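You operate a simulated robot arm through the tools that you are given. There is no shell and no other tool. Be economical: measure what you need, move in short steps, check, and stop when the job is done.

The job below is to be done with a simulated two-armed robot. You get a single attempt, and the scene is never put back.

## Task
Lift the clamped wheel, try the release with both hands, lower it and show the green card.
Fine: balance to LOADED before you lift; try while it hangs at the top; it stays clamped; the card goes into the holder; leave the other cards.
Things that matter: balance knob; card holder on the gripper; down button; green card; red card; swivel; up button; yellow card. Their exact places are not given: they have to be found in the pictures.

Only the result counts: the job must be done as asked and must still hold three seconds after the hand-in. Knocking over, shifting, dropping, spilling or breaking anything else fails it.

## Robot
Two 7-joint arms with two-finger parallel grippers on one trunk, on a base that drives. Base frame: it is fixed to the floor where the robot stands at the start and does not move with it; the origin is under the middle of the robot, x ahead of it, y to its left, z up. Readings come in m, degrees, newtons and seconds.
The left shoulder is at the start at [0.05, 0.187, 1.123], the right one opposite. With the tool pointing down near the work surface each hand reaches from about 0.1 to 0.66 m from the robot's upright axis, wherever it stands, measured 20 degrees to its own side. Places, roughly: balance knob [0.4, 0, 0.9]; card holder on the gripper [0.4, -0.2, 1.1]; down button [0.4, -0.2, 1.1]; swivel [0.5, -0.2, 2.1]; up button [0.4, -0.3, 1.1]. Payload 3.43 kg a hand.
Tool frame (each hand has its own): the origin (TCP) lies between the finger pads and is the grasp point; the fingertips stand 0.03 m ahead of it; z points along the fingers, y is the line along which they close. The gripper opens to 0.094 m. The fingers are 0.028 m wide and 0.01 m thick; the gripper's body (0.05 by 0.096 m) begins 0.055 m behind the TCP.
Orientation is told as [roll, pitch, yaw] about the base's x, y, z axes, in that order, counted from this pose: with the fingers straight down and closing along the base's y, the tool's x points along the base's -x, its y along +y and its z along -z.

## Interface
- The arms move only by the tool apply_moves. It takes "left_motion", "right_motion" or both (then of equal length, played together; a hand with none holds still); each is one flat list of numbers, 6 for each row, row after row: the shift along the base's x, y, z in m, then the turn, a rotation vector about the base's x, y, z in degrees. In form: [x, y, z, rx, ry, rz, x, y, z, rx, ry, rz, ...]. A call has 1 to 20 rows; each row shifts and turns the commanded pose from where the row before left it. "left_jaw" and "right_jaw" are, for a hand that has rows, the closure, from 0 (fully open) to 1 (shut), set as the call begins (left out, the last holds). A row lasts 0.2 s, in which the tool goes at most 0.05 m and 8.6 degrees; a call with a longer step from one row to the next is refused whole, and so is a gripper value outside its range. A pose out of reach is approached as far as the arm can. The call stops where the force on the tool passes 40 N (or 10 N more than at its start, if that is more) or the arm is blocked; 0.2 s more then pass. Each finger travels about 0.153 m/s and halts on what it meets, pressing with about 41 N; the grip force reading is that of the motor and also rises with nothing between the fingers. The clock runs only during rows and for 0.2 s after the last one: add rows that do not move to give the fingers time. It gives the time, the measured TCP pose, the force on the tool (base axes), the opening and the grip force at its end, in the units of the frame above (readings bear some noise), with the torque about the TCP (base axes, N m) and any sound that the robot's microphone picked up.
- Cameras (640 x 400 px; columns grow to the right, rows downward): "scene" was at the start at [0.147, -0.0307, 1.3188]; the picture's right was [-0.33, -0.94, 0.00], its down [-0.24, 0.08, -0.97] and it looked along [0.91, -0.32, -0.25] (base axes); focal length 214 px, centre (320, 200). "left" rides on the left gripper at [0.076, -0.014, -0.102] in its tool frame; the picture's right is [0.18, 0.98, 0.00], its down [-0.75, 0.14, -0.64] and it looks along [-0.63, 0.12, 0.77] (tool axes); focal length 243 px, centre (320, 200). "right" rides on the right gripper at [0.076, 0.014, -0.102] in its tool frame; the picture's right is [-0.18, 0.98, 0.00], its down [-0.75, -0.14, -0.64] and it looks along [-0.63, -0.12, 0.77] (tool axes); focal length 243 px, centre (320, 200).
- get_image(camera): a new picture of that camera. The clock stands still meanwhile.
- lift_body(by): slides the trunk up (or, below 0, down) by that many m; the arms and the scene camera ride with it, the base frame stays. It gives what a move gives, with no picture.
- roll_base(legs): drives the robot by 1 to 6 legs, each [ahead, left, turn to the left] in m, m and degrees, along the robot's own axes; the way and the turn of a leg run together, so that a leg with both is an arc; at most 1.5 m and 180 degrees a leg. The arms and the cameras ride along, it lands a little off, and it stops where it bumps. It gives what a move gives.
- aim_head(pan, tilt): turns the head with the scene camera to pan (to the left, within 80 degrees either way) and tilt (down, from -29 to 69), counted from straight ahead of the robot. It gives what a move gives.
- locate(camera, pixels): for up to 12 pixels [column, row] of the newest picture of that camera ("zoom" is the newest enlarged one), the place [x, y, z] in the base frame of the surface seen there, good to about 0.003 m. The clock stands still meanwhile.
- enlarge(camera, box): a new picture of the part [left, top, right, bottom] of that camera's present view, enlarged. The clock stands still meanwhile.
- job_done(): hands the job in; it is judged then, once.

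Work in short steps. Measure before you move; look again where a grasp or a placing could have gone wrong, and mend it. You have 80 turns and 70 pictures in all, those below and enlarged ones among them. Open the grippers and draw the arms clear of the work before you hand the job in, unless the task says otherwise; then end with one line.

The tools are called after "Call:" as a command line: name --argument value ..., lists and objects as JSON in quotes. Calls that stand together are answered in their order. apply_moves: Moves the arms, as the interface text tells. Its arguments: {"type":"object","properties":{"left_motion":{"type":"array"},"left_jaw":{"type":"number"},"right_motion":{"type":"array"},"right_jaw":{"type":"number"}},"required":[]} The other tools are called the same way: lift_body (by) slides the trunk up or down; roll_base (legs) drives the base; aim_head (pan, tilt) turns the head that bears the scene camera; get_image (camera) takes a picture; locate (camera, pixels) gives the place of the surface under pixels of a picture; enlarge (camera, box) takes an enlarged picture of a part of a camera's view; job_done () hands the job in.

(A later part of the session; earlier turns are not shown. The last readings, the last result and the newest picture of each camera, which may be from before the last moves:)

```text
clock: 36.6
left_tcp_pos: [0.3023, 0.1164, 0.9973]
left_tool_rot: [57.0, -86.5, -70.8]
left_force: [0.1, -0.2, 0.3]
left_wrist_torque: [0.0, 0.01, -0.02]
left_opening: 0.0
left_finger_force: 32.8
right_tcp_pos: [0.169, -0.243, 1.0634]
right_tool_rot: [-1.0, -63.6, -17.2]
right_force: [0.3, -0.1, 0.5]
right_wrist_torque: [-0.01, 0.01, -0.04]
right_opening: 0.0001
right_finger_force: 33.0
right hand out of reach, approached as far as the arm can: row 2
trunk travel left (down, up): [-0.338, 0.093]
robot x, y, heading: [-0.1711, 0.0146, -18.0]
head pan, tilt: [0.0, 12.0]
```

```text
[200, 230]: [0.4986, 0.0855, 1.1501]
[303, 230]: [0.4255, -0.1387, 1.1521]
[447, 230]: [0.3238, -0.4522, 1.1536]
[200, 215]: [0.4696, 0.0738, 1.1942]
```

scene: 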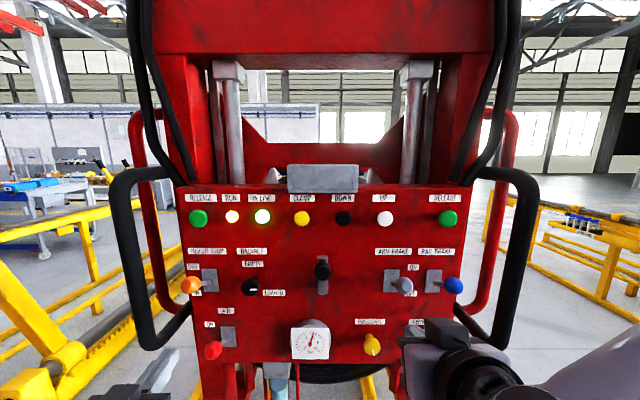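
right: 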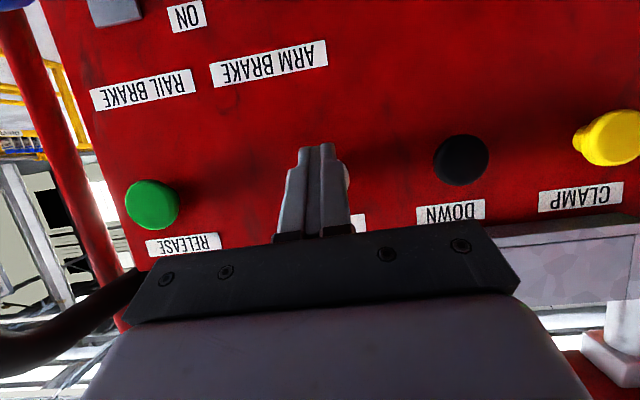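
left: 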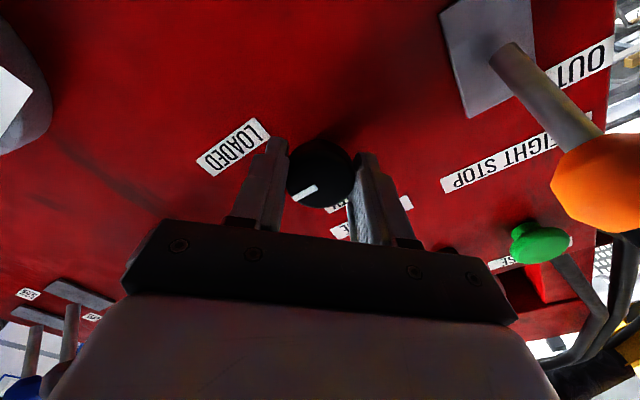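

The panel rises freely at RUN; wait for it to stop at the top.

Call:
apply_moves --right_motion '[0, 0, 0, 0, 0, 0, 0, 0, 0, 0, 0, 0, 0, 0, 0, 0, 0, 0, 0, 0, 0, 0, 0, 0, 0, 0, 0, 0, 0, 0, 0, 0, 0, 0, 0, 0, 0, 0, 0, 0, 0, 0, 0, 0, 0, 0, 0, 0, 0, 0, 0, 0, 0, 0, 0, 0, 0, 0, 0, 0, 0, 0, 0, 0, 0, 0, 0, 0, 0, 0, 0, 0, 0, 0, 0, 0, 0, 0, 0, 0, 0, 0, 0, 0, 0, 0, 0, 0, 0, 0]'

Call:
get_image --camera "scene"

Call:
locate --camera "scene" --pixels '[[200, 215], [447, 217], [385, 217], [300, 217], [200, 190], [447, 190]]'

```text
clock: 39.9
left_tcp_pos: [0.3018, 0.1169, 0.9964]
left_tool_rot: [57.1, -86.7, -71.1]
left_force: [-1.1, 0.1, 0.6]
left_wrist_torque: [0.02, 0.0, 0.03]
left_opening: 0.0
left_finger_force: 33.0
right_tcp_pos: [0.1693, -0.2439, 1.0642]
right_tool_rot: [-1.1, -63.8, -17.1]
right_force: [-0.4, 0.3, 0.6]
right_wrist_torque: [0.0, 0.0, 0.03]
right_opening: 0.0
right_finger_force: 32.9
trunk travel left (down, up): [-0.338, 0.093]
robot x, y, heading: [-0.1792, 0.0114, -17.9]
head pan, tilt: [0.0, 12.0]
```

```text
39 pictures are left
```

scene: 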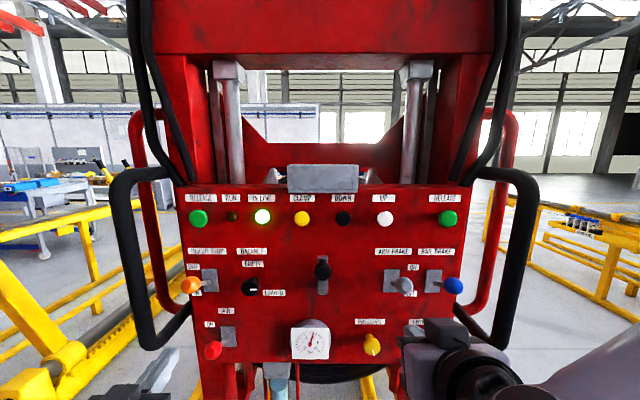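

```text
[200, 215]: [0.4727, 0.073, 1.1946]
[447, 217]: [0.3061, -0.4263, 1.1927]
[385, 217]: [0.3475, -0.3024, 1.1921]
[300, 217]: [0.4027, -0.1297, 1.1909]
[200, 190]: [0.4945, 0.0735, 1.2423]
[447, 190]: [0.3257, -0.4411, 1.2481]
```

RUN is off: the panel stopped 0.122 m up, buttons at z≈1.19. Before the two-hand press I raise the trunk and measure the black handles so the forearms keep clear.

Call:
locate --camera "scene" --pixels '[[120, 220], [140, 176], [128, 300], [150, 345], [172, 320], [522, 220], [500, 174], [515, 300], [500, 343], [470, 315]]'

Call:
lift_body --by 0.09

Call:
get_image --camera "scene"

```text
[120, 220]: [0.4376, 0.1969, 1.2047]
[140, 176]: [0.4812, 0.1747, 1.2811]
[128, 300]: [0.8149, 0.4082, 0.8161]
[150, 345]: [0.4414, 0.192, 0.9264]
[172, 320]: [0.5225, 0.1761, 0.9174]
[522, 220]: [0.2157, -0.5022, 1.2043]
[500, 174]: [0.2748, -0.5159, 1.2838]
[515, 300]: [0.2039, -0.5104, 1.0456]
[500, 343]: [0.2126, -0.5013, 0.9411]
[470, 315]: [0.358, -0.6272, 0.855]
```

```text
clock: 41.1
left_tcp_pos: [0.3023, 0.1172, 1.0865]
left_tool_rot: [57.0, -86.6, -71.0]
left_force: [-0.4, 0.1, -0.2]
left_wrist_torque: [0.0, 0.0, 0.01]
left_opening: 0.0
left_finger_force: 33.2
right_tcp_pos: [0.1699, -0.2448, 1.153]
right_tool_rot: [-1.0, -63.8, -17.1]
right_force: [-0.7, 0.5, 0.5]
right_wrist_torque: [-0.03, -0.02, 0.01]
right_opening: 0.0
right_finger_force: 33.0
trunk travel left (down, up): [-0.428, 0.003]
robot x, y, heading: [-0.1779, 0.0117, -17.5]
head pan, tilt: [0.0, 12.0]
```

```text
38 pictures are left
```

scene: 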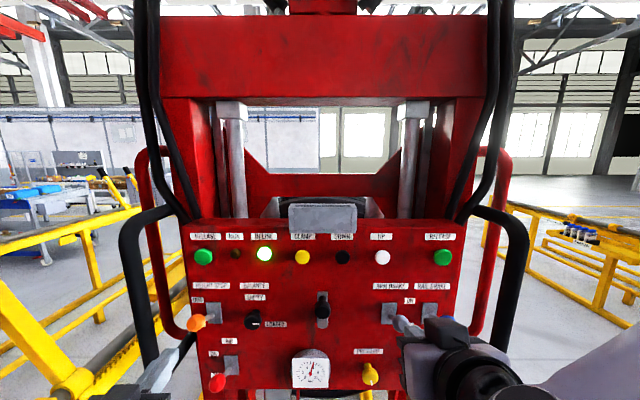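

Handles reach out only to d≈0.35, so wrists behind that stay clear. Left hand: raise it 0.1 m and tilt 25° so it is above the orange lever, before the left RELEASE.

Call:
apply_moves --left_motion '[0, 0, 0.025, 2.0, 6.0, 0, 0, 0, 0.025, 2.0, 6.0, 0, 0, 0, 0.025, 2.0, 6.0, 0, 0, 0, 0.025, 2.0, 6.0, 0, 0, 0, 0, 0, 0, 0]'

```text
clock: 42.3
left_tcp_pos: [0.3263, 0.1083, 1.1762]
left_tool_rot: [9.6, -62.5, -24.3]
left_force: [-0.1, 0.3, 0.8]
left_wrist_torque: [0.03, -0.01, -0.01]
left_opening: 0.0
left_finger_force: 33.0
left hand out of reach, approached as far as the arm can: row 1, 2
right_tcp_pos: [0.1693, -0.2441, 1.1539]
right_tool_rot: [-1.1, -63.7, -17.2]
right_force: [0.3, 0.3, -0.6]
right_wrist_torque: [-0.03, -0.01, -0.02]
right_opening: 0.0003
right_finger_force: 33.1
trunk travel left (down, up): [-0.428, 0.003]
robot x, y, heading: [-0.173, 0.0106, -17.9]
head pan, tilt: [0.0, 12.0]
```

Left hand is fine at d 0.276. Roll 0.05 m ahead so both releases are comfortably within reach.

Call:
roll_base --legs '[[0.05, 0, 0]]'

```text
clock: 43.2
left_tcp_pos: [0.3738, 0.0934, 1.1764]
left_tool_rot: [9.6, -62.5, -24.2]
left_force: [-0.5, 0.6, 0.3]
left_wrist_torque: [-0.01, -0.01, 0.02]
left_opening: 0.0
left_finger_force: 33.5
right_tcp_pos: [0.2186, -0.258, 1.1535]
right_tool_rot: [-1.1, -63.6, -17.2]
right_force: [0.9, 0.0, 0.1]
right_wrist_torque: [0.0, 0.0, -0.04]
right_opening: 0.0
right_finger_force: 33.4
trunk travel left (down, up): [-0.428, 0.003]
robot x, y, heading: [-0.127, -0.0007, -17.7]
head pan, tilt: [0.0, 12.0]
```

Move both hands to ~8 mm in front of their RELEASE buttons (lateral 0.2235 and -0.3105, z 1.188).

Call:
apply_moves --left_motion '[0.0017, 0.0051, 0.004, 0, 0, 0, 0.0017, 0.0051, 0.004, 0, 0, 0, 0.0017, 0.0051, 0.004, 0, 0, 0, 0.0266, -0.0088, 0, 0, 0, 0, 0.0266, -0.0088, 0, 0, 0, 0, 0, 0, 0, 0, 0, 0]' --right_motion '[-0.0139, -0.0423, 0.0117, 0, 0, 0, -0.0139, -0.0423, 0.0117, 0, 0, 0, -0.0139, -0.0423, 0.0117, 0, 0, 0, 0.0446, -0.0147, 0, 0, 0, 0, 0.0446, -0.0147, 0, 0, 0, 0, 0, 0, 0, 0, 0, 0]'

Call:
get_image --camera "left"

Call:
get_image --camera "right"

Call:
get_image --camera "scene"

```text
clock: 44.6
left_tcp_pos: [0.4288, 0.0912, 1.1906]
left_tool_rot: [9.8, -62.6, -24.4]
left_force: [0.2, 0.0, 0.3]
left_wrist_torque: [0.02, -0.03, -0.02]
left_opening: 0.0001
left_finger_force: 33.8
right_tcp_pos: [0.2875, -0.4146, 1.1915]
right_tool_rot: [-1.1, -63.5, -17.1]
right_force: [-19.9, 7.2, -0.5]
right_wrist_torque: [-0.14, 0.02, 0.01]
right_opening: 0.0
right_finger_force: 33.0
right hand out of reach, approached as far as the arm can: row 1, 2
trunk travel left (down, up): [-0.428, 0.003]
robot x, y, heading: [-0.1289, -0.0045, -17.4]
head pan, tilt: [0.0, 12.0]
heard: click
```

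```text
37 pictures are left
```

left: 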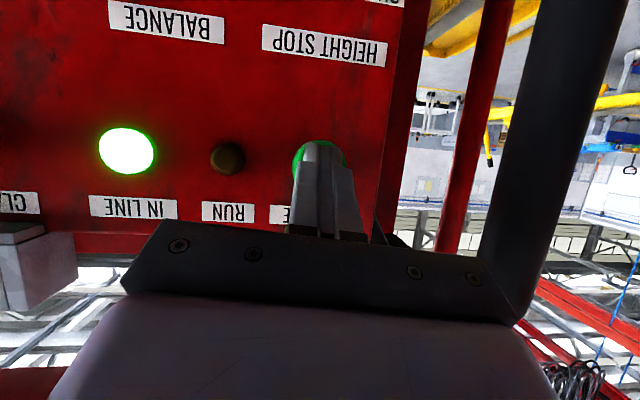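

```text
36 pictures are left
```

right: 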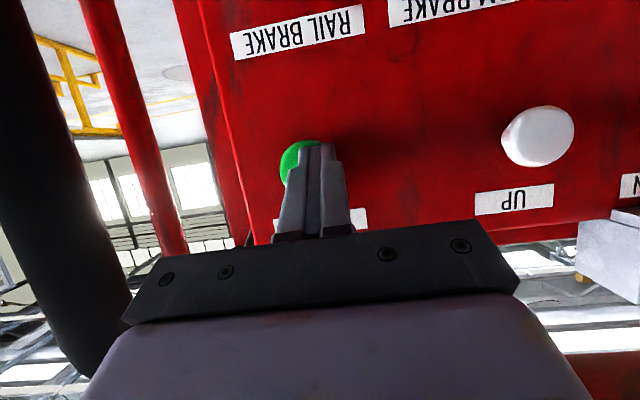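

```text
35 pictures are left
```

scene: 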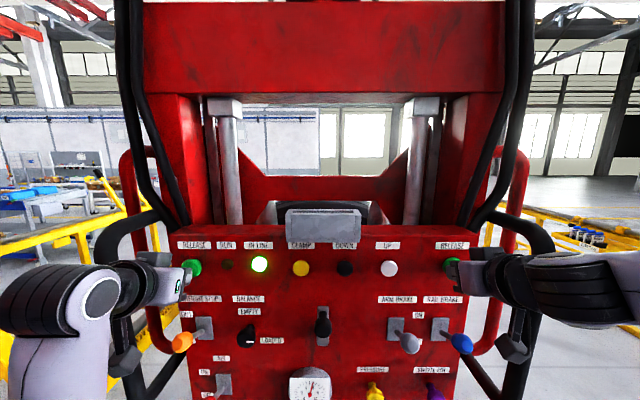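

The right finger already pressed its button (20 N, click). I'll back it off 22 mm, shift it 5 mm outward, then press both together, hold 2 s and release.

Call:
apply_moves --right_motion '[-0.0105, 0.0034, 0, 0, 0, 0, -0.0105, 0.0034, 0, 0, 0, 0, -0.0016, -0.0048, 0, 0, 0, 0, 0, 0, 0, 0, 0, 0]'

Call:
apply_moves --left_motion '[0.0052, -0.0017, -0.0005, 0, 0, 0, 0.0052, -0.0017, -0.0005, 0, 0, 0, 0.0052, -0.0017, -0.0005, 0, 0, 0, 0.0052, -0.0017, -0.0005, 0, 0, 0, 0, 0, 0, 0, 0, 0, 0, 0, 0, 0, 0, 0, 0, 0, 0, 0, 0, 0, 0, 0, 0, 0, 0, 0, 0, 0, 0, 0, 0, 0, 0, 0, 0, 0, 0, 0]' --right_motion '[0.0052, -0.0017, -0.0005, 0, 0, 0, 0.0052, -0.0017, -0.0005, 0, 0, 0, 0.0052, -0.0017, -0.0005, 0, 0, 0, 0.0052, -0.0017, -0.0005, 0, 0, 0, 0, 0, 0, 0, 0, 0, 0, 0, 0, 0, 0, 0, 0, 0, 0, 0, 0, 0, 0, 0, 0, 0, 0, 0, 0, 0, 0, 0, 0, 0, 0, 0, 0, 0, 0, 0]'

Call:
get_image --camera "scene"

```text
clock: 45.6
left_tcp_pos: [0.4317, 0.0893, 1.1884]
left_tool_rot: [9.8, -62.6, -24.1]
left_force: [0.5, -0.2, 0.1]
left_wrist_torque: [0.02, -0.01, -0.01]
left_opening: 0.0
left_finger_force: 32.8
right_tcp_pos: [0.2667, -0.4123, 1.1954]
right_tool_rot: [-1.2, -63.7, -17.2]
right_force: [-1.2, 0.6, 0.0]
right_wrist_torque: [-0.02, -0.03, -0.01]
right_opening: 0.0004
right_finger_force: 33.3
trunk travel left (down, up): [-0.428, 0.003]
robot x, y, heading: [-0.1283, -0.0037, -17.4]
head pan, tilt: [0.0, 12.0]
```

```text
clock: 47.8
left_tcp_pos: [0.4491, 0.0856, 1.1879]
left_tool_rot: [9.6, -62.4, -24.0]
left_force: [-25.9, 9.0, -10.7]
left_wrist_torque: [0.19, 0.38, 0.02]
left_opening: 0.0
left_finger_force: 32.7
right_tcp_pos: [0.2845, -0.4189, 1.1952]
right_tool_rot: [-1.2, -63.8, -17.1]
right_force: [-5.4, 2.3, -3.6]
right_wrist_torque: [0.02, 0.09, 0.0]
right_opening: 0.0
right_finger_force: 33.3
trunk travel left (down, up): [-0.428, 0.003]
robot x, y, heading: [-0.1282, -0.0038, -17.8]
head pan, tilt: [0.0, 12.0]
heard: click, click
```

```text
34 pictures are left
```

scene: 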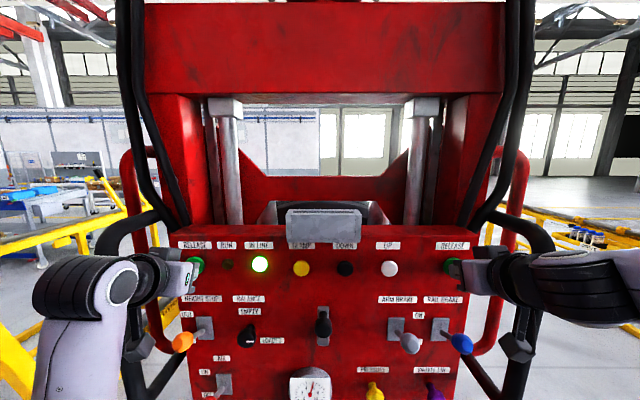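

Both clicked together and were held over a second; the wheel stays clamped. Release both, draw back, then slide the right hand in front of DOWN.

Call:
apply_moves --left_motion '[-0.03, 0.01, 0, 0, 0, 0, -0.03, 0.01, 0, 0, 0, 0, -0.02, 0.0066, 0, 0, 0, 0, 0, 0, 0, 0, 0, 0, 0, 0, 0, 0, 0, 0, 0, 0, 0, 0, 0, 0, 0, 0, 0, 0, 0, 0, 0, 0, 0, 0, 0, 0, 0, 0, 0, 0, 0, 0]' --right_motion '[-0.03, 0.01, 0, 0, 0, 0, -0.03, 0.01, 0, 0, 0, 0, -0.03, 0.01, 0, 0, 0, 0, 0.0138, 0.042, -0.0014, 0, 0, 0, 0.0138, 0.042, -0.0014, 0, 0, 0, 0.0138, 0.042, -0.0014, 0, 0, 0, 0.0138, 0.042, -0.0014, 0, 0, 0, 0.0138, 0.042, -0.0014, 0, 0, 0, 0, 0, 0, 0, 0, 0]'

Call:
get_image --camera "right"

Call:
get_image --camera "scene"

```text
clock: 49.8
left_tcp_pos: [0.3721, 0.1125, 1.1859]
left_tool_rot: [9.7, -62.4, -24.2]
left_force: [0.5, -0.1, -0.9]
left_wrist_torque: [-0.03, 0.0, -0.02]
left_opening: 0.0
left_finger_force: 33.0
right_tcp_pos: [0.2547, -0.247, 1.1919]
right_tool_rot: [-1.1, -63.7, -17.2]
right_force: [0.5, 0.8, 0.9]
right_wrist_torque: [-0.01, -0.01, -0.01]
right_opening: 0.0
right_finger_force: 32.9
right hand out of reach, approached as far as the arm can: row 3, 7, 8
trunk travel left (down, up): [-0.428, 0.003]
robot x, y, heading: [-0.1251, -0.0041, -17.4]
head pan, tilt: [0.0, 12.0]
```

```text
33 pictures are left
```

right: 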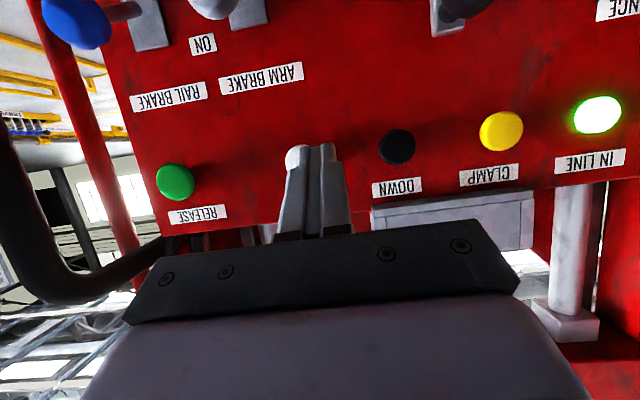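

```text
32 pictures are left
```

scene: 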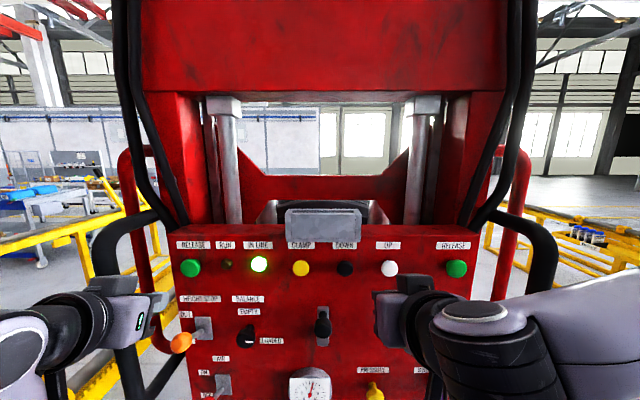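

The right arm can't reach inward to DOWN from here. I'll bring the left hand inward 0.08 and then strafe the base 0.1 m left.

Call:
apply_moves --left_motion '[-0.0125, -0.038, 0, 0, 0, 0, -0.0125, -0.038, 0, 0, 0, 0, 0, 0, 0, 0, 0, 0]'

Call:
roll_base --legs '[[-0.02, 0.1, 0]]'

```text
clock: 50.6
left_tcp_pos: [0.3466, 0.0366, 1.1865]
left_tool_rot: [9.7, -62.5, -24.2]
left_force: [0.6, -0.4, 0.3]
left_wrist_torque: [0.02, -0.01, 0.01]
left_opening: 0.0
left_finger_force: 33.5
right_tcp_pos: [0.2541, -0.2455, 1.1934]
right_tool_rot: [-1.2, -63.7, -17.2]
right_force: [0.2, -0.5, -0.1]
right_wrist_torque: [-0.03, -0.01, 0.02]
right_opening: 0.0002
right_finger_force: 32.8
trunk travel left (down, up): [-0.428, 0.003]
robot x, y, heading: [-0.1313, -0.0047, -17.3]
head pan, tilt: [0.0, 12.0]
```

```text
clock: 52.2
left_tcp_pos: [0.3576, 0.1413, 1.1866]
left_tool_rot: [9.7, -62.6, -24.2]
left_force: [0.4, -0.3, 0.1]
left_wrist_torque: [0.0, 0.01, -0.01]
left_opening: 0.0
left_finger_force: 33.1
right_tcp_pos: [0.2651, -0.142, 1.1935]
right_tool_rot: [-1.2, -63.8, -17.3]
right_force: [0.6, 0.8, 0.7]
right_wrist_torque: [0.01, -0.01, -0.03]
right_opening: 0.0
right_finger_force: 32.8
trunk travel left (down, up): [-0.428, 0.003]
robot x, y, heading: [-0.1146, 0.0971, -17.6]
head pan, tilt: [0.0, 12.0]
```

Right hand at lateral -0.052. I'll first make a null move to see whether the commanded pose equals the measured one.

Call:
apply_moves --right_motion '[0, 0, 0, 0, 0, 0, 0, 0, 0, 0, 0, 0]'

```text
clock: 52.8
left_tcp_pos: [0.3574, 0.1405, 1.187]
left_tool_rot: [9.7, -62.5, -24.4]
left_force: [0.1, 0.4, -0.5]
left_wrist_torque: [0.0, -0.02, -0.03]
left_opening: 0.0001
left_finger_force: 33.5
right_tcp_pos: [0.2672, -0.1429, 1.193]
right_tool_rot: [-1.1, -63.7, -17.1]
right_force: [-0.7, -0.5, 0.3]
right_wrist_torque: [-0.03, -0.03, 0.02]
right_opening: 0.0
right_finger_force: 33.2
trunk travel left (down, up): [-0.428, 0.003]
robot x, y, heading: [-0.1193, 0.1016, -17.9]
head pan, tilt: [0.0, 12.0]
```

Commanded and measured agree. Move right hand to ~10 mm in front of DOWN.

Call:
apply_moves --right_motion '[-0.0117, -0.0355, -0.005, 0, 0, 0, 0.0385, -0.0126, 0, 0, 0, 0, 0.0385, -0.0126, 0, 0, 0, 0, 0, 0, 0, 0, 0, 0]'

Call:
get_image --camera "right"

```text
clock: 53.8
left_tcp_pos: [0.3576, 0.1408, 1.186]
left_tool_rot: [9.7, -62.6, -24.2]
left_force: [-0.7, 0.5, -1.6]
left_wrist_torque: [-0.01, 0.03, -0.02]
left_opening: 0.0002
left_finger_force: 32.9
right_tcp_pos: [0.3302, -0.2014, 1.1894]
right_tool_rot: [-1.2, -63.7, -17.1]
right_force: [0.1, 0.0, -0.1]
right_wrist_torque: [0.02, 0.01, -0.02]
right_opening: 0.0001
right_finger_force: 32.9
trunk travel left (down, up): [-0.428, 0.003]
robot x, y, heading: [-0.1174, 0.0995, -17.7]
head pan, tilt: [0.0, 12.0]
```

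```text
31 pictures are left
```

right: 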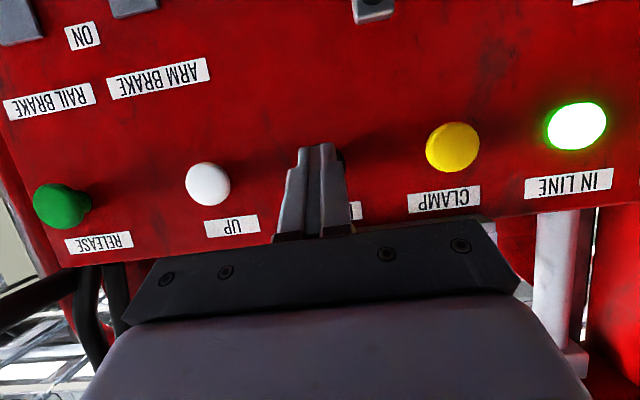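

Aligned on DOWN (l -0.088). Press ~20 mm forward, hold briefly, then withdraw promptly.

Call:
apply_moves --right_motion '[0.0055, -0.0018, -0.0003, 0, 0, 0, 0.0055, -0.0018, -0.0003, 0, 0, 0, 0.0055, -0.0018, -0.0003, 0, 0, 0, 0.0055, -0.0018, -0.0003, 0, 0, 0, 0, 0, 0, 0, 0, 0, 0, 0, 0, 0, 0, 0, -0.03, 0.01, 0, 0, 0, 0, -0.035, 0.0115, 0, 0, 0, 0, -0.035, 0.0115, 0, 0, 0, 0]'

Call:
apply_moves --right_motion '[0, 0, 0, 0, 0, 0, 0, 0, 0, 0, 0, 0, 0, 0, 0, 0, 0, 0, 0, 0, 0, 0, 0, 0, 0, 0, 0, 0, 0, 0, 0, 0, 0, 0, 0, 0, 0, 0, 0, 0, 0, 0]'

Call:
get_image --camera "scene"

```text
clock: 55.8
left_tcp_pos: [0.3577, 0.1419, 1.1857]
left_tool_rot: [9.7, -62.5, -24.3]
left_force: [-0.7, 0.2, 1.5]
left_wrist_torque: [0.01, 0.01, -0.03]
left_opening: 0.0
left_finger_force: 33.3
right_tcp_pos: [0.2517, -0.1777, 1.1881]
right_tool_rot: [-1.1, -63.7, -17.2]
right_force: [0.0, -0.3, 0.1]
right_wrist_torque: [0.02, 0.0, -0.04]
right_opening: 0.0001
right_finger_force: 33.1
trunk travel left (down, up): [-0.428, 0.003]
robot x, y, heading: [-0.1194, 0.1015, -17.6]
head pan, tilt: [0.0, 12.0]
heard: click
```

```text
clock: 57.4
left_tcp_pos: [0.3581, 0.1417, 1.1875]
left_tool_rot: [9.7, -62.5, -24.3]
left_force: [0.0, -0.1, -0.7]
left_wrist_torque: [-0.01, 0.04, 0.02]
left_opening: 0.0001
left_finger_force: 33.1
right_tcp_pos: [0.2519, -0.1779, 1.1888]
right_tool_rot: [-1.1, -63.7, -17.2]
right_force: [-0.3, 0.2, 0.8]
right_wrist_torque: [0.01, -0.01, 0.03]
right_opening: 0.0002
right_finger_force: 32.5
trunk travel left (down, up): [-0.428, 0.003]
robot x, y, heading: [-0.1175, 0.0991, -17.9]
head pan, tilt: [0.0, 12.0]
```

```text
30 pictures are left
```

scene: 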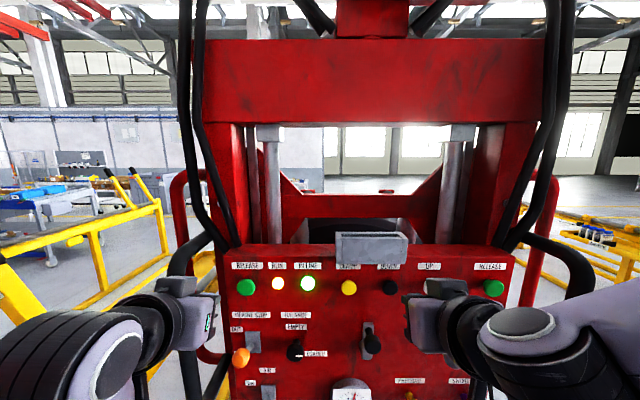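

The panel is lowering with RUN lit. I wait for it to finish, then back off and look at the cards.

Call:
apply_moves --right_motion '[0, 0, 0, 0, 0, 0, 0, 0, 0, 0, 0, 0, 0, 0, 0, 0, 0, 0, 0, 0, 0, 0, 0, 0, 0, 0, 0, 0, 0, 0, 0, 0, 0, 0, 0, 0, 0, 0, 0, 0, 0, 0, 0, 0, 0, 0, 0, 0, 0, 0, 0, 0, 0, 0, 0, 0, 0, 0, 0, 0, 0, 0, 0, 0, 0, 0, 0, 0, 0, 0, 0, 0, 0, 0, 0, 0, 0, 0]'

Call:
roll_base --legs '[[-0.3, 0, 0]]'

Call:
aim_head --pan 0 --tilt 30

Call:
get_image --camera "scene"

```text
clock: 60.2
left_tcp_pos: [0.3577, 0.142, 1.1857]
left_tool_rot: [9.7, -62.5, -24.3]
left_force: [0.9, 0.1, 0.5]
left_wrist_torque: [0.0, 0.01, -0.03]
left_opening: 0.0001
left_finger_force: 33.6
right_tcp_pos: [0.2526, -0.1767, 1.1879]
right_tool_rot: [-1.0, -63.7, -17.2]
right_force: [-0.5, -0.3, -0.1]
right_wrist_torque: [0.0, -0.03, -0.02]
right_opening: 0.0
right_finger_force: 33.2
trunk travel left (down, up): [-0.428, 0.003]
robot x, y, heading: [-0.1182, 0.0991, -17.7]
head pan, tilt: [0.0, 12.0]
```

```text
clock: 62.2
left_tcp_pos: [0.0688, 0.2337, 1.187]
left_tool_rot: [9.7, -62.5, -24.1]
left_force: [0.0, -0.7, 0.9]
left_wrist_torque: [0.01, 0.0, 0.02]
left_opening: 0.0
left_finger_force: 33.1
right_tcp_pos: [-0.036, -0.0856, 1.1879]
right_tool_rot: [-1.0, -63.7, -17.1]
right_force: [0.5, 0.1, 0.8]
right_wrist_torque: [-0.02, 0.0, -0.02]
right_opening: 0.0
right_finger_force: 33.1
trunk travel left (down, up): [-0.428, 0.003]
robot x, y, heading: [-0.4087, 0.1899, -17.7]
head pan, tilt: [0.0, 12.0]
```

```text
clock: 63.0
left_tcp_pos: [0.0689, 0.2336, 1.1871]
left_tool_rot: [9.7, -62.4, -24.2]
left_force: [-0.1, 0.3, -0.1]
left_wrist_torque: [0.01, -0.02, 0.02]
left_opening: 0.0003
left_finger_force: 32.9
right_tcp_pos: [-0.0364, -0.0848, 1.1885]
right_tool_rot: [-1.1, -63.7, -17.2]
right_force: [0.7, 0.2, 0.6]
right_wrist_torque: [-0.04, 0.01, -0.03]
right_opening: 0.0
right_finger_force: 33.2
trunk travel left (down, up): [-0.428, 0.003]
robot x, y, heading: [-0.4069, 0.1917, -17.9]
head pan, tilt: [0.0, 30.0]
```

```text
29 pictures are left
```

scene: 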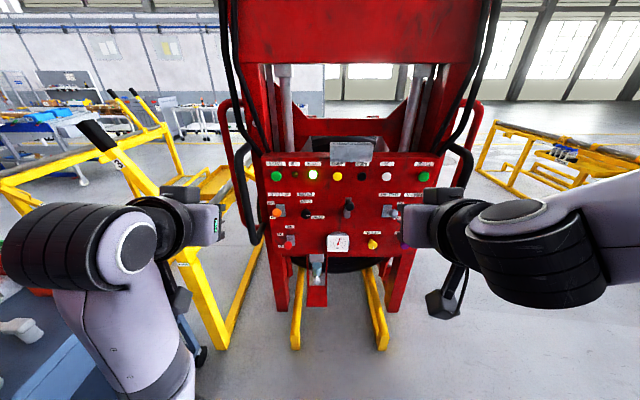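

RUN is off. Check the lowered height and the holder, and look toward the cart.

Call:
enlarge --camera "scene" --box '[260, 125, 440, 235]'

Call:
locate --camera "scene" --pixels '[[277, 176], [388, 177], [424, 177], [334, 144], [370, 144], [352, 152], [352, 144]]'

Call:
aim_head --pan 60 --tilt 40

Call:
get_image --camera "scene"

```text
3.56 times, centred on (350, 180) of scene
```

zoom: 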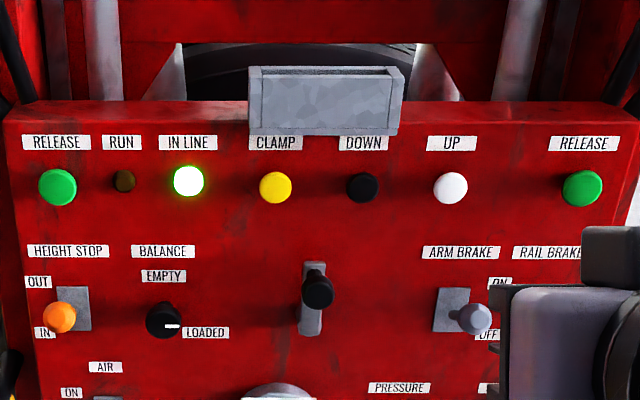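

```text
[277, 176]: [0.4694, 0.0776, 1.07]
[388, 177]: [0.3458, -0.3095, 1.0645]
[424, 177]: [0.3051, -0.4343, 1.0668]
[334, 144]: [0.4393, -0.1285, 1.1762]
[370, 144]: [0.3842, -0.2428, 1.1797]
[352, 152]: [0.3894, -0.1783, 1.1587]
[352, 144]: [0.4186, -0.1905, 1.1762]
```

```text
clock: 64.3
left_tcp_pos: [0.0697, 0.2338, 1.1856]
left_tool_rot: [9.7, -62.5, -24.2]
left_force: [0.5, -0.7, 0.9]
left_wrist_torque: [-0.03, -0.02, 0.0]
left_opening: 0.0
left_finger_force: 33.1
right_tcp_pos: [-0.0362, -0.0851, 1.189]
right_tool_rot: [-1.1, -63.7, -17.1]
right_force: [-0.3, -0.3, 0.1]
right_wrist_torque: [0.01, -0.05, 0.02]
right_opening: 0.0
right_finger_force: 32.8
trunk travel left (down, up): [-0.428, 0.003]
robot x, y, heading: [-0.4029, 0.19, -17.7]
head pan, tilt: [60.0, 40.0]
```

```text
27 pictures are left
```

scene: 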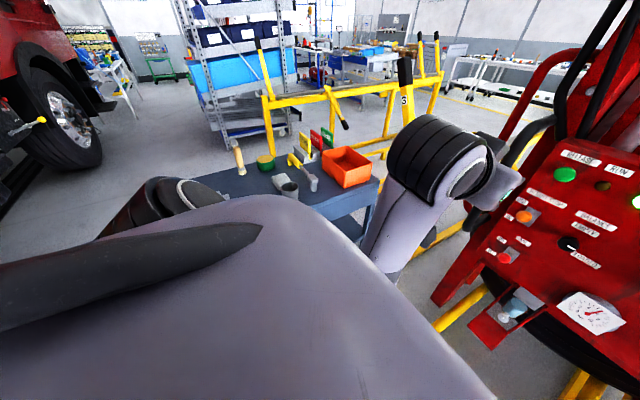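

Panel is back at its start height. Now zoom on the cards at (300-330,140).

Call:
enlarge --camera "scene" --box '[280, 118, 376, 178]'

Call:
locate --camera "scene" --pixels '[[328, 138], [317, 139], [305, 142], [220, 175], [340, 210], [350, 165], [311, 185], [285, 187], [265, 162], [240, 170]]'

```text
6.67 times, centred on (328, 148) of scene
```

zoom: 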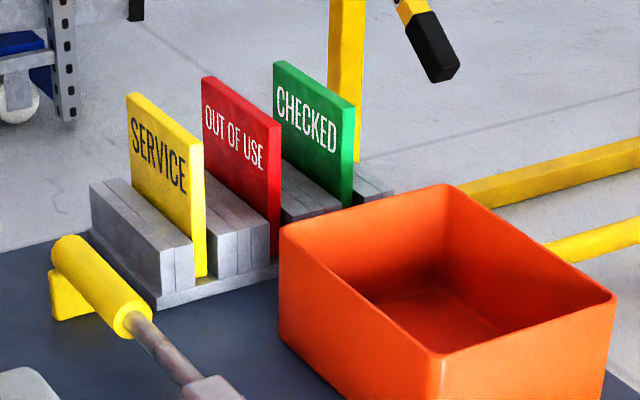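

```text
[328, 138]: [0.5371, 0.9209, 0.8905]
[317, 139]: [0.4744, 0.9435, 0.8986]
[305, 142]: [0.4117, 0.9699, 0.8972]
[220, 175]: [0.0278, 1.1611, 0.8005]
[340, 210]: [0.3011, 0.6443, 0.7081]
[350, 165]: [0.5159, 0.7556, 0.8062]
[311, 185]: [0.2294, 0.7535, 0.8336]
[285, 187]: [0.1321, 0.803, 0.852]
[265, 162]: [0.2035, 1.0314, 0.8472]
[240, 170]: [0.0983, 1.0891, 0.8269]
```

The cards stand in a rack nearly parallel to the panel, with green ("CHECKED") at the far end. Measuring the green card's and rack's corners.

Call:
locate --camera "zoom" --pixels '[[278, 70], [345, 105], [353, 108], [345, 195], [282, 140], [310, 120], [352, 150], [208, 85], [270, 125], [370, 192], [300, 190], [280, 200]]'

```text
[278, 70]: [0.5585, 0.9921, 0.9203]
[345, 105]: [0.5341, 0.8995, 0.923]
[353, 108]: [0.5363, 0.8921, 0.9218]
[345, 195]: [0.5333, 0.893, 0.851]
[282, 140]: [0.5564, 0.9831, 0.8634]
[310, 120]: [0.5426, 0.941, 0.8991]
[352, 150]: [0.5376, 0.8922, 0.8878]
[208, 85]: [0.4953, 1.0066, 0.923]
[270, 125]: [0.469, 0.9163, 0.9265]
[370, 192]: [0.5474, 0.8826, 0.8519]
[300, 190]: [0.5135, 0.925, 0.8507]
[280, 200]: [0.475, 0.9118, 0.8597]
```

Green card: about 0.10 wide, plane tilted ~15° from the y axis, centre (0.549,0.943), top z 0.925; rack block top 0.851. I turn the robot toward the cart in place and look at the floor room there.

Call:
roll_base --legs '[[0, 0, 58]]'

Call:
aim_head --pan 0 --tilt 45

Call:
get_image --camera "scene"

```text
clock: 67.2
left_tcp_pos: [-0.1745, 0.608, 1.1855]
left_tool_rot: [9.7, -62.5, 31.6]
left_force: [-0.1, -0.6, 0.5]
left_wrist_torque: [-0.02, 0.0, 0.03]
left_opening: 0.0
left_finger_force: 32.8
right_tcp_pos: [0.0313, 0.3423, 1.1877]
right_tool_rot: [-1.1, -63.7, 38.7]
right_force: [0.3, 0.0, 0.0]
right_wrist_torque: [0.02, 0.02, 0.0]
right_opening: 0.0
right_finger_force: 33.4
trunk travel left (down, up): [-0.428, 0.003]
robot x, y, heading: [-0.4049, 0.1927, 38.1]
head pan, tilt: [60.0, 40.0]
```

```text
clock: 68.5
left_tcp_pos: [-0.1737, 0.6076, 1.1872]
left_tool_rot: [9.6, -62.6, 31.6]
left_force: [0.3, -0.7, 0.3]
left_wrist_torque: [-0.01, -0.03, -0.01]
left_opening: 0.0
left_finger_force: 32.6
right_tcp_pos: [0.0313, 0.342, 1.1881]
right_tool_rot: [-1.0, -63.6, 38.7]
right_force: [0.0, 1.2, -0.8]
right_wrist_torque: [-0.01, 0.03, 0.0]
right_opening: 0.0001
right_finger_force: 33.0
trunk travel left (down, up): [-0.428, 0.003]
robot x, y, heading: [-0.4057, 0.1937, 38.2]
head pan, tilt: [0.0, 45.0]
```

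```text
25 pictures are left
```

scene: 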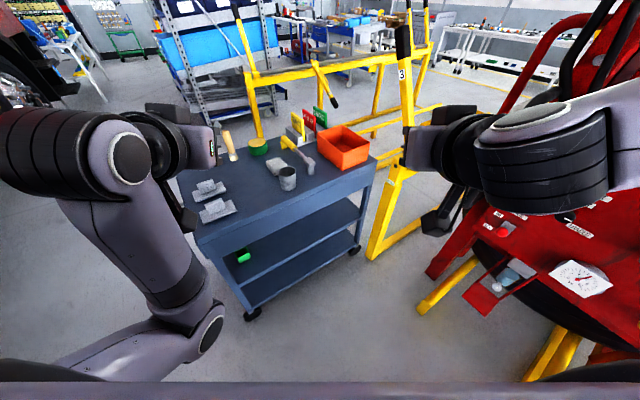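

Locating the cart corners, the yellow stand and leg ends to choose a parking place.

Call:
locate --camera "scene" --pixels '[[198, 238], [374, 168], [248, 310], [353, 245], [374, 255], [425, 308], [183, 175], [372, 155], [385, 200], [430, 275], [320, 112], [328, 300]]'

```text
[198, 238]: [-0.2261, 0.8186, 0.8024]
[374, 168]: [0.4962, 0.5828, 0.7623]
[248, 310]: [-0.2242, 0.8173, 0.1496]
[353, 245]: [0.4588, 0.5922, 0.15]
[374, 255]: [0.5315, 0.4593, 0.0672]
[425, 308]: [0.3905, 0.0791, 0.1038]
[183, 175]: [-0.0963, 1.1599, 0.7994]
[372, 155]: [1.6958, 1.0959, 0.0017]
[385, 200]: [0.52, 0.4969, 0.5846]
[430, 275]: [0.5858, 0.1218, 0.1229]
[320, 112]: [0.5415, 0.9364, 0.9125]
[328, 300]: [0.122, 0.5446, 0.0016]
```

Parking plan: stand parallel to the cart at about (0.12,0.365) with heading -18°, so the card lies beside the left shoulder at ~0.53 m. First turn back and strafe left, staying behind.

Call:
roll_base --legs '[[0, 0, -56.2], [0, 0.3, 0]]'

Call:
apply_moves --left_motion '[-0.02, 0.01, 0, 1.84, 7.68, 0, -0.02, 0.01, 0, 1.84, 7.68, 0, -0.02, 0.01, 0, 1.84, 7.68, 0, -0.02, 0.01, 0, 1.84, 7.68, 0, -0.02, 0.01, 0, 1.84, 7.68, 0, -0.02, 0.01, 0, 1.84, 7.68, 0, -0.02, 0.01, 0, 1.84, 7.68, 0, -0.02, 0.01, 0, 1.84, 7.68, 0, 0, 0, 0, 0, 0, 0]' --right_motion '[-0.028, -0.006, 0.012, 2.4, 7.63, 0, -0.028, -0.006, 0.012, 2.4, 7.63, 0, -0.028, -0.006, 0.012, 2.4, 7.63, 0, -0.028, -0.006, 0.012, 2.4, 7.63, 0, -0.028, -0.006, 0.012, 2.4, 7.63, 0, -0.028, -0.006, 0.012, 2.4, 7.63, 0, -0.028, -0.006, 0.012, 2.4, 7.63, 0, -0.028, -0.006, 0.012, 2.4, 7.63, 0, 0, 0, 0, 0, 0, 0]'

```text
clock: 74.0
left_tcp_pos: [0.1483, 0.4998, 1.1862]
left_tool_rot: [9.9, -62.5, -23.8]
left_force: [0.7, 0.0, 0.2]
left_wrist_torque: [0.03, -0.01, 0.01]
left_opening: 0.0
left_finger_force: 32.7
right_tcp_pos: [0.0472, 0.1815, 1.188]
right_tool_rot: [-1.1, -63.6, -16.6]
right_force: [0.6, -0.7, 0.1]
right_wrist_torque: [-0.03, 0.0, 0.02]
right_opening: 0.0
right_finger_force: 32.6
trunk travel left (down, up): [-0.428, 0.003]
robot x, y, heading: [-0.3272, 0.4571, -16.8]
head pan, tilt: [0.0, 45.0]
stopped in leg 2: the robot was blocked; the commanded pose is now the measured one
```

```text
clock: 74.5
left_tcp_pos: [0.165, 0.5484, 1.1605]
left_tool_rot: [18.9, -53.1, -25.0]
left_force: [-0.2, -0.6, 0.3]
left_wrist_torque: [0.06, -0.01, 0.01]
left_opening: 0.0
left_finger_force: 33.1
left hand out of reach, approached as far as the arm can: row 1, 2
right_tcp_pos: [0.0081, 0.1725, 1.2047]
right_tool_rot: [-0.9, -52.1, -16.7]
right_force: [1.0, -0.8, -0.5]
right_wrist_torque: [0.0, -0.01, -0.01]
right_opening: 0.0001
right_finger_force: 32.9
trunk travel left (down, up): [-0.428, 0.003]
robot x, y, heading: [-0.3253, 0.4557, -16.8]
head pan, tilt: [0.0, 45.0]
stopped in row 2 (left hand): the arm was blocked; the commanded pose is now the measured one
```

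The strafe was stopped by a bump and the left arm is blocked as well. Look left to see what touches.

Call:
aim_head --pan 70 --tilt 50

Call:
get_image --camera "scene"

```text
clock: 75.9
left_tcp_pos: [0.1649, 0.5466, 1.16]
left_tool_rot: [18.7, -53.1, -25.0]
left_force: [-0.1, 0.3, -0.3]
left_wrist_torque: [-0.01, 0.0, -0.03]
left_opening: 0.0001
left_finger_force: 32.6
right_tcp_pos: [0.0064, 0.1724, 1.2054]
right_tool_rot: [-1.0, -52.2, -16.7]
right_force: [0.7, 0.2, -0.6]
right_wrist_torque: [0.0, 0.0, 0.01]
right_opening: 0.0
right_finger_force: 33.6
trunk travel left (down, up): [-0.428, 0.003]
robot x, y, heading: [-0.3237, 0.4545, -16.8]
head pan, tilt: [70.0, 50.0]
```

```text
24 pictures are left
```

scene: 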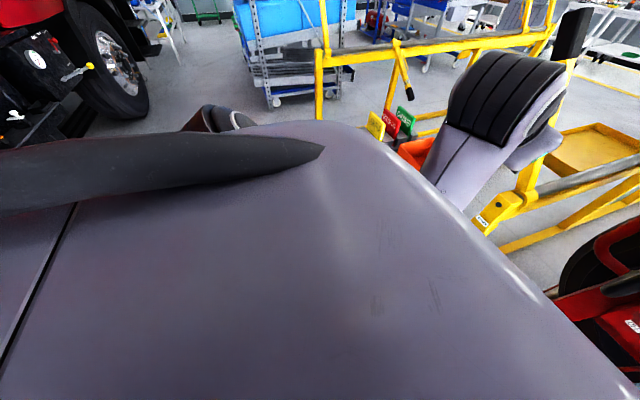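

Check whether the cart has moved by re-locating the cards.

Call:
enlarge --camera "scene" --box '[356, 90, 436, 140]'

Call:
locate --camera "scene" --pixels '[[205, 118], [240, 120], [405, 120], [376, 125], [390, 125], [185, 128]]'

```text
8.00 times, centred on (396, 115) of scene
```

zoom: 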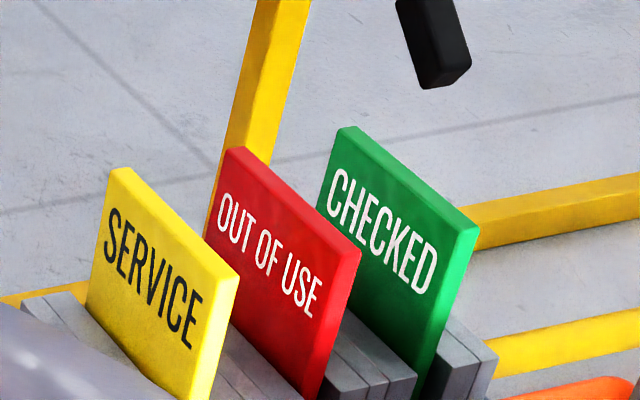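

```text
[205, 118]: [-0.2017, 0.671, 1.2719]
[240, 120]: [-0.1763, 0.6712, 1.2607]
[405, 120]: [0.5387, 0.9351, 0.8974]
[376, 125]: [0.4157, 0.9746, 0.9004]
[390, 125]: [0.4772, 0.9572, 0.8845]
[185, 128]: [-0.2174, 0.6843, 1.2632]
```

The cart is untouched (card positions unchanged); the base's own footprint (~0.37 m) set the limit. I now turn both hands to point down, without pulling them back so far.

Call:
apply_moves --left_motion '[0, 0, 0.01, 0.29, 7.9, 0, 0, 0, 0.01, 0.29, 7.9, 0, 0, 0, 0.01, 0.29, 7.9, 0, 0, 0, 0.01, 0.29, 7.9, 0, 0, 0, 0.01, 0.29, 7.9, 0, 0, 0, 0.01, 0.29, 7.9, 0, 0, 0, 0.01, 0.29, 7.9, 0]' --right_motion '[-0.025, -0.008, 0.012, 2.25, 7.2, 0, -0.025, -0.008, 0.012, 2.25, 7.2, 0, -0.025, -0.008, 0.012, 2.25, 7.2, 0, -0.025, -0.008, 0.012, 2.25, 7.2, 0, -0.025, -0.008, 0.012, 2.25, 7.2, 0, -0.025, -0.008, 0.012, 2.25, 7.2, 0, -0.025, -0.008, 0.012, 2.25, 7.2, 0]'

```text
clock: 76.5
left_tcp_pos: [0.209, 0.5876, 1.1372]
left_tool_rot: [20.9, -40.8, -20.9]
left_force: [0.3, 0.2, -0.2]
left_wrist_torque: [0.05, 0.05, 0.02]
left_opening: 0.0001
left_finger_force: 33.2
left hand out of reach, approached as far as the arm can: row 1, 2
right_tcp_pos: [-0.0298, 0.159, 1.2236]
right_tool_rot: [-0.8, -41.0, -16.9]
right_force: [0.1, 0.3, 0.1]
right_wrist_torque: [-0.03, 0.03, 0.0]
right_opening: 0.0
right_finger_force: 33.1
trunk travel left (down, up): [-0.428, 0.003]
robot x, y, heading: [-0.3252, 0.4592, -17.0]
head pan, tilt: [70.0, 50.0]
stopped in row 2 (left hand): the arm was blocked; the commanded pose is now the measured one
```

The left arm is at a joint limit and wants to go outward; I follow that direction while tilting, above the cart (items there end at z 0.93).

Call:
apply_moves --left_motion '[0.02, 0.018, -0.01, 0.29, 6, 0, 0.02, 0.018, -0.01, 0.29, 6, 0, 0.015, 0.015, -0.005, 0.29, 7.5, 0, 0.01, 0.01, 0, 0.29, 7.5, 0, 0, 0, 0, 0.29, 7.5, 0, 0, 0, 0, 0.29, 7.5, 0]' --right_motion '[-0.02, -0.008, 0.012, 2, 6.6, 0, -0.02, -0.008, 0.012, 2, 6.6, 0, -0.02, -0.008, 0.012, 2, 6.6, 0, -0.02, -0.008, 0.012, 2, 6.6, 0, -0.02, -0.008, 0.012, 2, 6.6, 0, -0.02, -0.008, 0.012, 2, 6.6, 0]'

Call:
get_image --camera "left"

```text
clock: 77.9
left_tcp_pos: [0.2732, 0.6472, 1.1122]
left_tool_rot: [8.3, -0.1, -16.4]
left_force: [0.0, -1.0, 0.1]
left_wrist_torque: [-0.02, 0.0, -0.03]
left_opening: 0.0001
left_finger_force: 33.4
right_tcp_pos: [-0.151, 0.1103, 1.2951]
right_tool_rot: [-0.8, 0.6, -16.8]
right_force: [-0.1, -0.5, 0.3]
right_wrist_torque: [0.03, 0.0, 0.02]
right_opening: 0.0
right_finger_force: 33.3
trunk travel left (down, up): [-0.428, 0.003]
robot x, y, heading: [-0.3256, 0.4594, -16.9]
head pan, tilt: [70.0, 50.0]
```

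```text
22 pictures are left
```

left: 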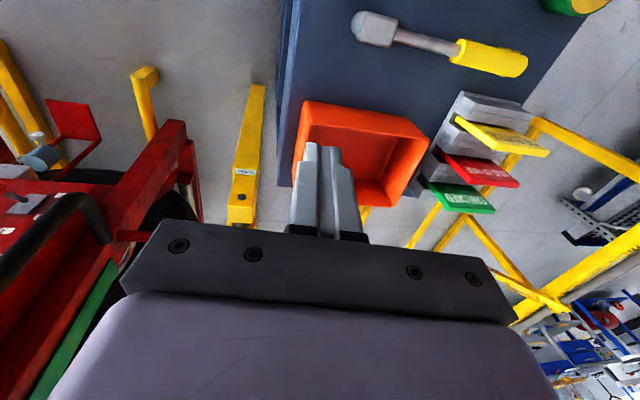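

Both tools point down now and the left camera sees the rack. Next I correct the 8° roll, yaw the left hand to about +75° (closing across the card) and carry it left at z 1.11, then drive ahead.

Call:
apply_moves --left_motion '[0, 0, 0, -7.96, 2.34, 0, -0.0104, 0.03, 0, 0, 0, 7.6, -0.0104, 0.03, 0, 0, 0, 7.6, -0.0104, 0.03, 0, 0, 0, 7.6, -0.0104, 0.03, 0, 0, 0, 7.6, -0.0104, 0.03, 0, 0, 0, 7.6, -0.0104, 0.03, 0, 0, 0, 7.6, -0.0104, 0.03, 0, 0, 0, 7.6, -0.0104, 0.03, 0, 0, 0, 7.6, -0.0104, 0.03, 0, 0, 0, 7.6, -0.0104, 0.03, 0, 0, 0, 7.6, -0.0104, 0.03, 0, 0, 0, 7.6, -0.0104, 0.03, 0, 0, 0, 7.6]'

Call:
roll_base --legs '[[0, -0.02, 0], [0.42, 0, 0]]'

Call:
get_image --camera "left"

```text
clock: 80.7
left_tcp_pos: [0.1479, 1.0086, 1.1084]
left_tool_rot: [0.1, -0.2, 75.1]
left_force: [0.1, 1.0, -0.3]
left_wrist_torque: [-0.03, -0.01, 0.0]
left_opening: 0.0
left_finger_force: 33.3
right_tcp_pos: [-0.1502, 0.112, 1.2955]
right_tool_rot: [-0.9, 0.4, -16.8]
right_force: [0.2, 0.3, 0.4]
right_wrist_torque: [-0.03, 0.01, -0.01]
right_opening: 0.0
right_finger_force: 33.2
trunk travel left (down, up): [-0.428, 0.003]
robot x, y, heading: [-0.3252, 0.456, -16.9]
head pan, tilt: [70.0, 50.0]
```

```text
clock: 83.7
left_tcp_pos: [0.539, 0.8615, 1.1096]
left_tool_rot: [0.2, -0.2, 74.6]
left_force: [-0.5, 0.6, -1.1]
left_wrist_torque: [0.01, 0.0, -0.03]
left_opening: 0.0002
left_finger_force: 33.0
right_tcp_pos: [0.2366, -0.033, 1.295]
right_tool_rot: [-0.8, 0.5, -17.2]
right_force: [-1.3, 1.0, 0.5]
right_wrist_torque: [-0.03, 0.0, 0.01]
right_opening: 0.0001
right_finger_force: 33.6
trunk travel left (down, up): [-0.428, 0.003]
robot x, y, heading: [0.0639, 0.3161, -17.2]
head pan, tilt: [70.0, 50.0]
```

```text
21 pictures are left
```

left: 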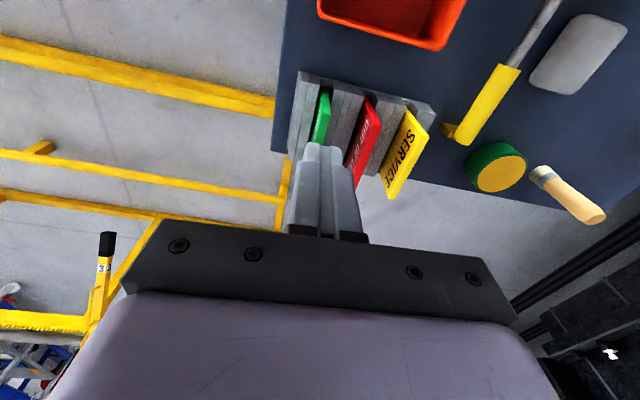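

The hand is just short of the green card, at good alignment. Measuring the green and red card top edges from this view.

Call:
enlarge --camera "left" --box '[272, 60, 432, 160]'

Call:
locate --camera "zoom" --pixels '[[212, 115], [222, 118], [230, 120], [180, 320], [195, 325], [205, 250], [188, 290], [370, 165], [400, 165], [330, 300], [285, 250], [130, 250]]'

```text
4.00 times, centred on (352, 110) of left
```

zoom: 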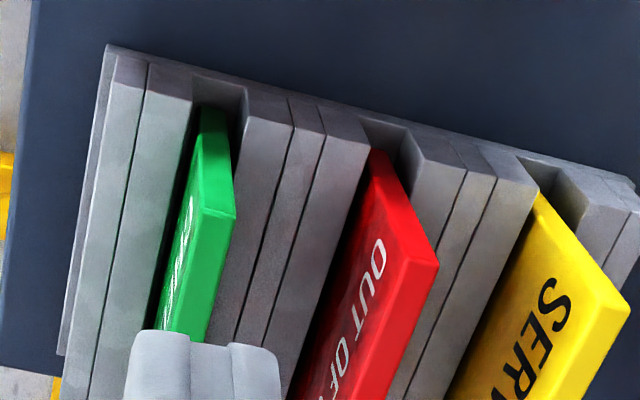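

```text
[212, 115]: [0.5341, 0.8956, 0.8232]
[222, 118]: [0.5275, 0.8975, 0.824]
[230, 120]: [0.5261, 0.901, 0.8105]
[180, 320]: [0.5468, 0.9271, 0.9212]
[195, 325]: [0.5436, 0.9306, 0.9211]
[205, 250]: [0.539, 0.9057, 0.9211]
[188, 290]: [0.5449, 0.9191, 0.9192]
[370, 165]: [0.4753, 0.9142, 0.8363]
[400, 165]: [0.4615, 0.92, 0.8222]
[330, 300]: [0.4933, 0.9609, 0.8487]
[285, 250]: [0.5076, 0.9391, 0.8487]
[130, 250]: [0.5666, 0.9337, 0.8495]
```

Green card: centre (0.549,0.942), thickness ~7 mm, yaw matches. Open the jaw to ~0.05 m (clear of the red card) and move above it, then check.

Call:
apply_moves --left_motion '[0.003, 0.025, 0, 0, 0, 0.3, 0.003, 0.025, 0, 0, 0, 0.3, 0.0024, 0.025, 0, 0, 0, 0, 0, 0, -0.04, 0, 0, 0, 0, 0, -0.04, 0, 0, 0, 0, 0, 0, 0, 0, 0]' --left_jaw 0.45

Call:
get_image --camera "left"

```text
clock: 85.1
left_tcp_pos: [0.5483, 0.94, 1.0294]
left_tool_rot: [0.0, -0.2, 75.3]
left_force: [-0.4, 0.5, 0.0]
left_wrist_torque: [-0.02, 0.01, -0.04]
left_opening: 0.0517
left_finger_force: 0.0
right_tcp_pos: [0.2355, -0.032, 1.2958]
right_tool_rot: [-0.8, 0.4, -17.1]
right_force: [-0.1, 0.7, 0.4]
right_wrist_torque: [-0.01, -0.01, -0.02]
right_opening: 0.0002
right_finger_force: 32.0
trunk travel left (down, up): [-0.428, 0.003]
robot x, y, heading: [0.0601, 0.3136, -17.1]
head pan, tilt: [70.0, 50.0]
```

```text
19 pictures are left
```

left: 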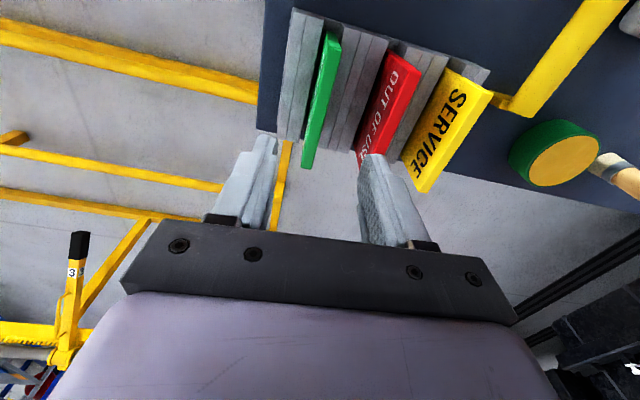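

Vertical reach works. Verify the card top against the TCP normal position before descending.

Call:
locate --camera "left" --pixels '[[334, 45], [325, 90], [308, 160], [312, 140], [330, 60], [395, 60]]'

```text
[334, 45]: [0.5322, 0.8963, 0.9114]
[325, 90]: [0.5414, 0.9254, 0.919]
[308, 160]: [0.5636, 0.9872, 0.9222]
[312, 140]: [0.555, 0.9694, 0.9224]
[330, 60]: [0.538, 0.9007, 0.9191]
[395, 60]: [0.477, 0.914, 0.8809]
```

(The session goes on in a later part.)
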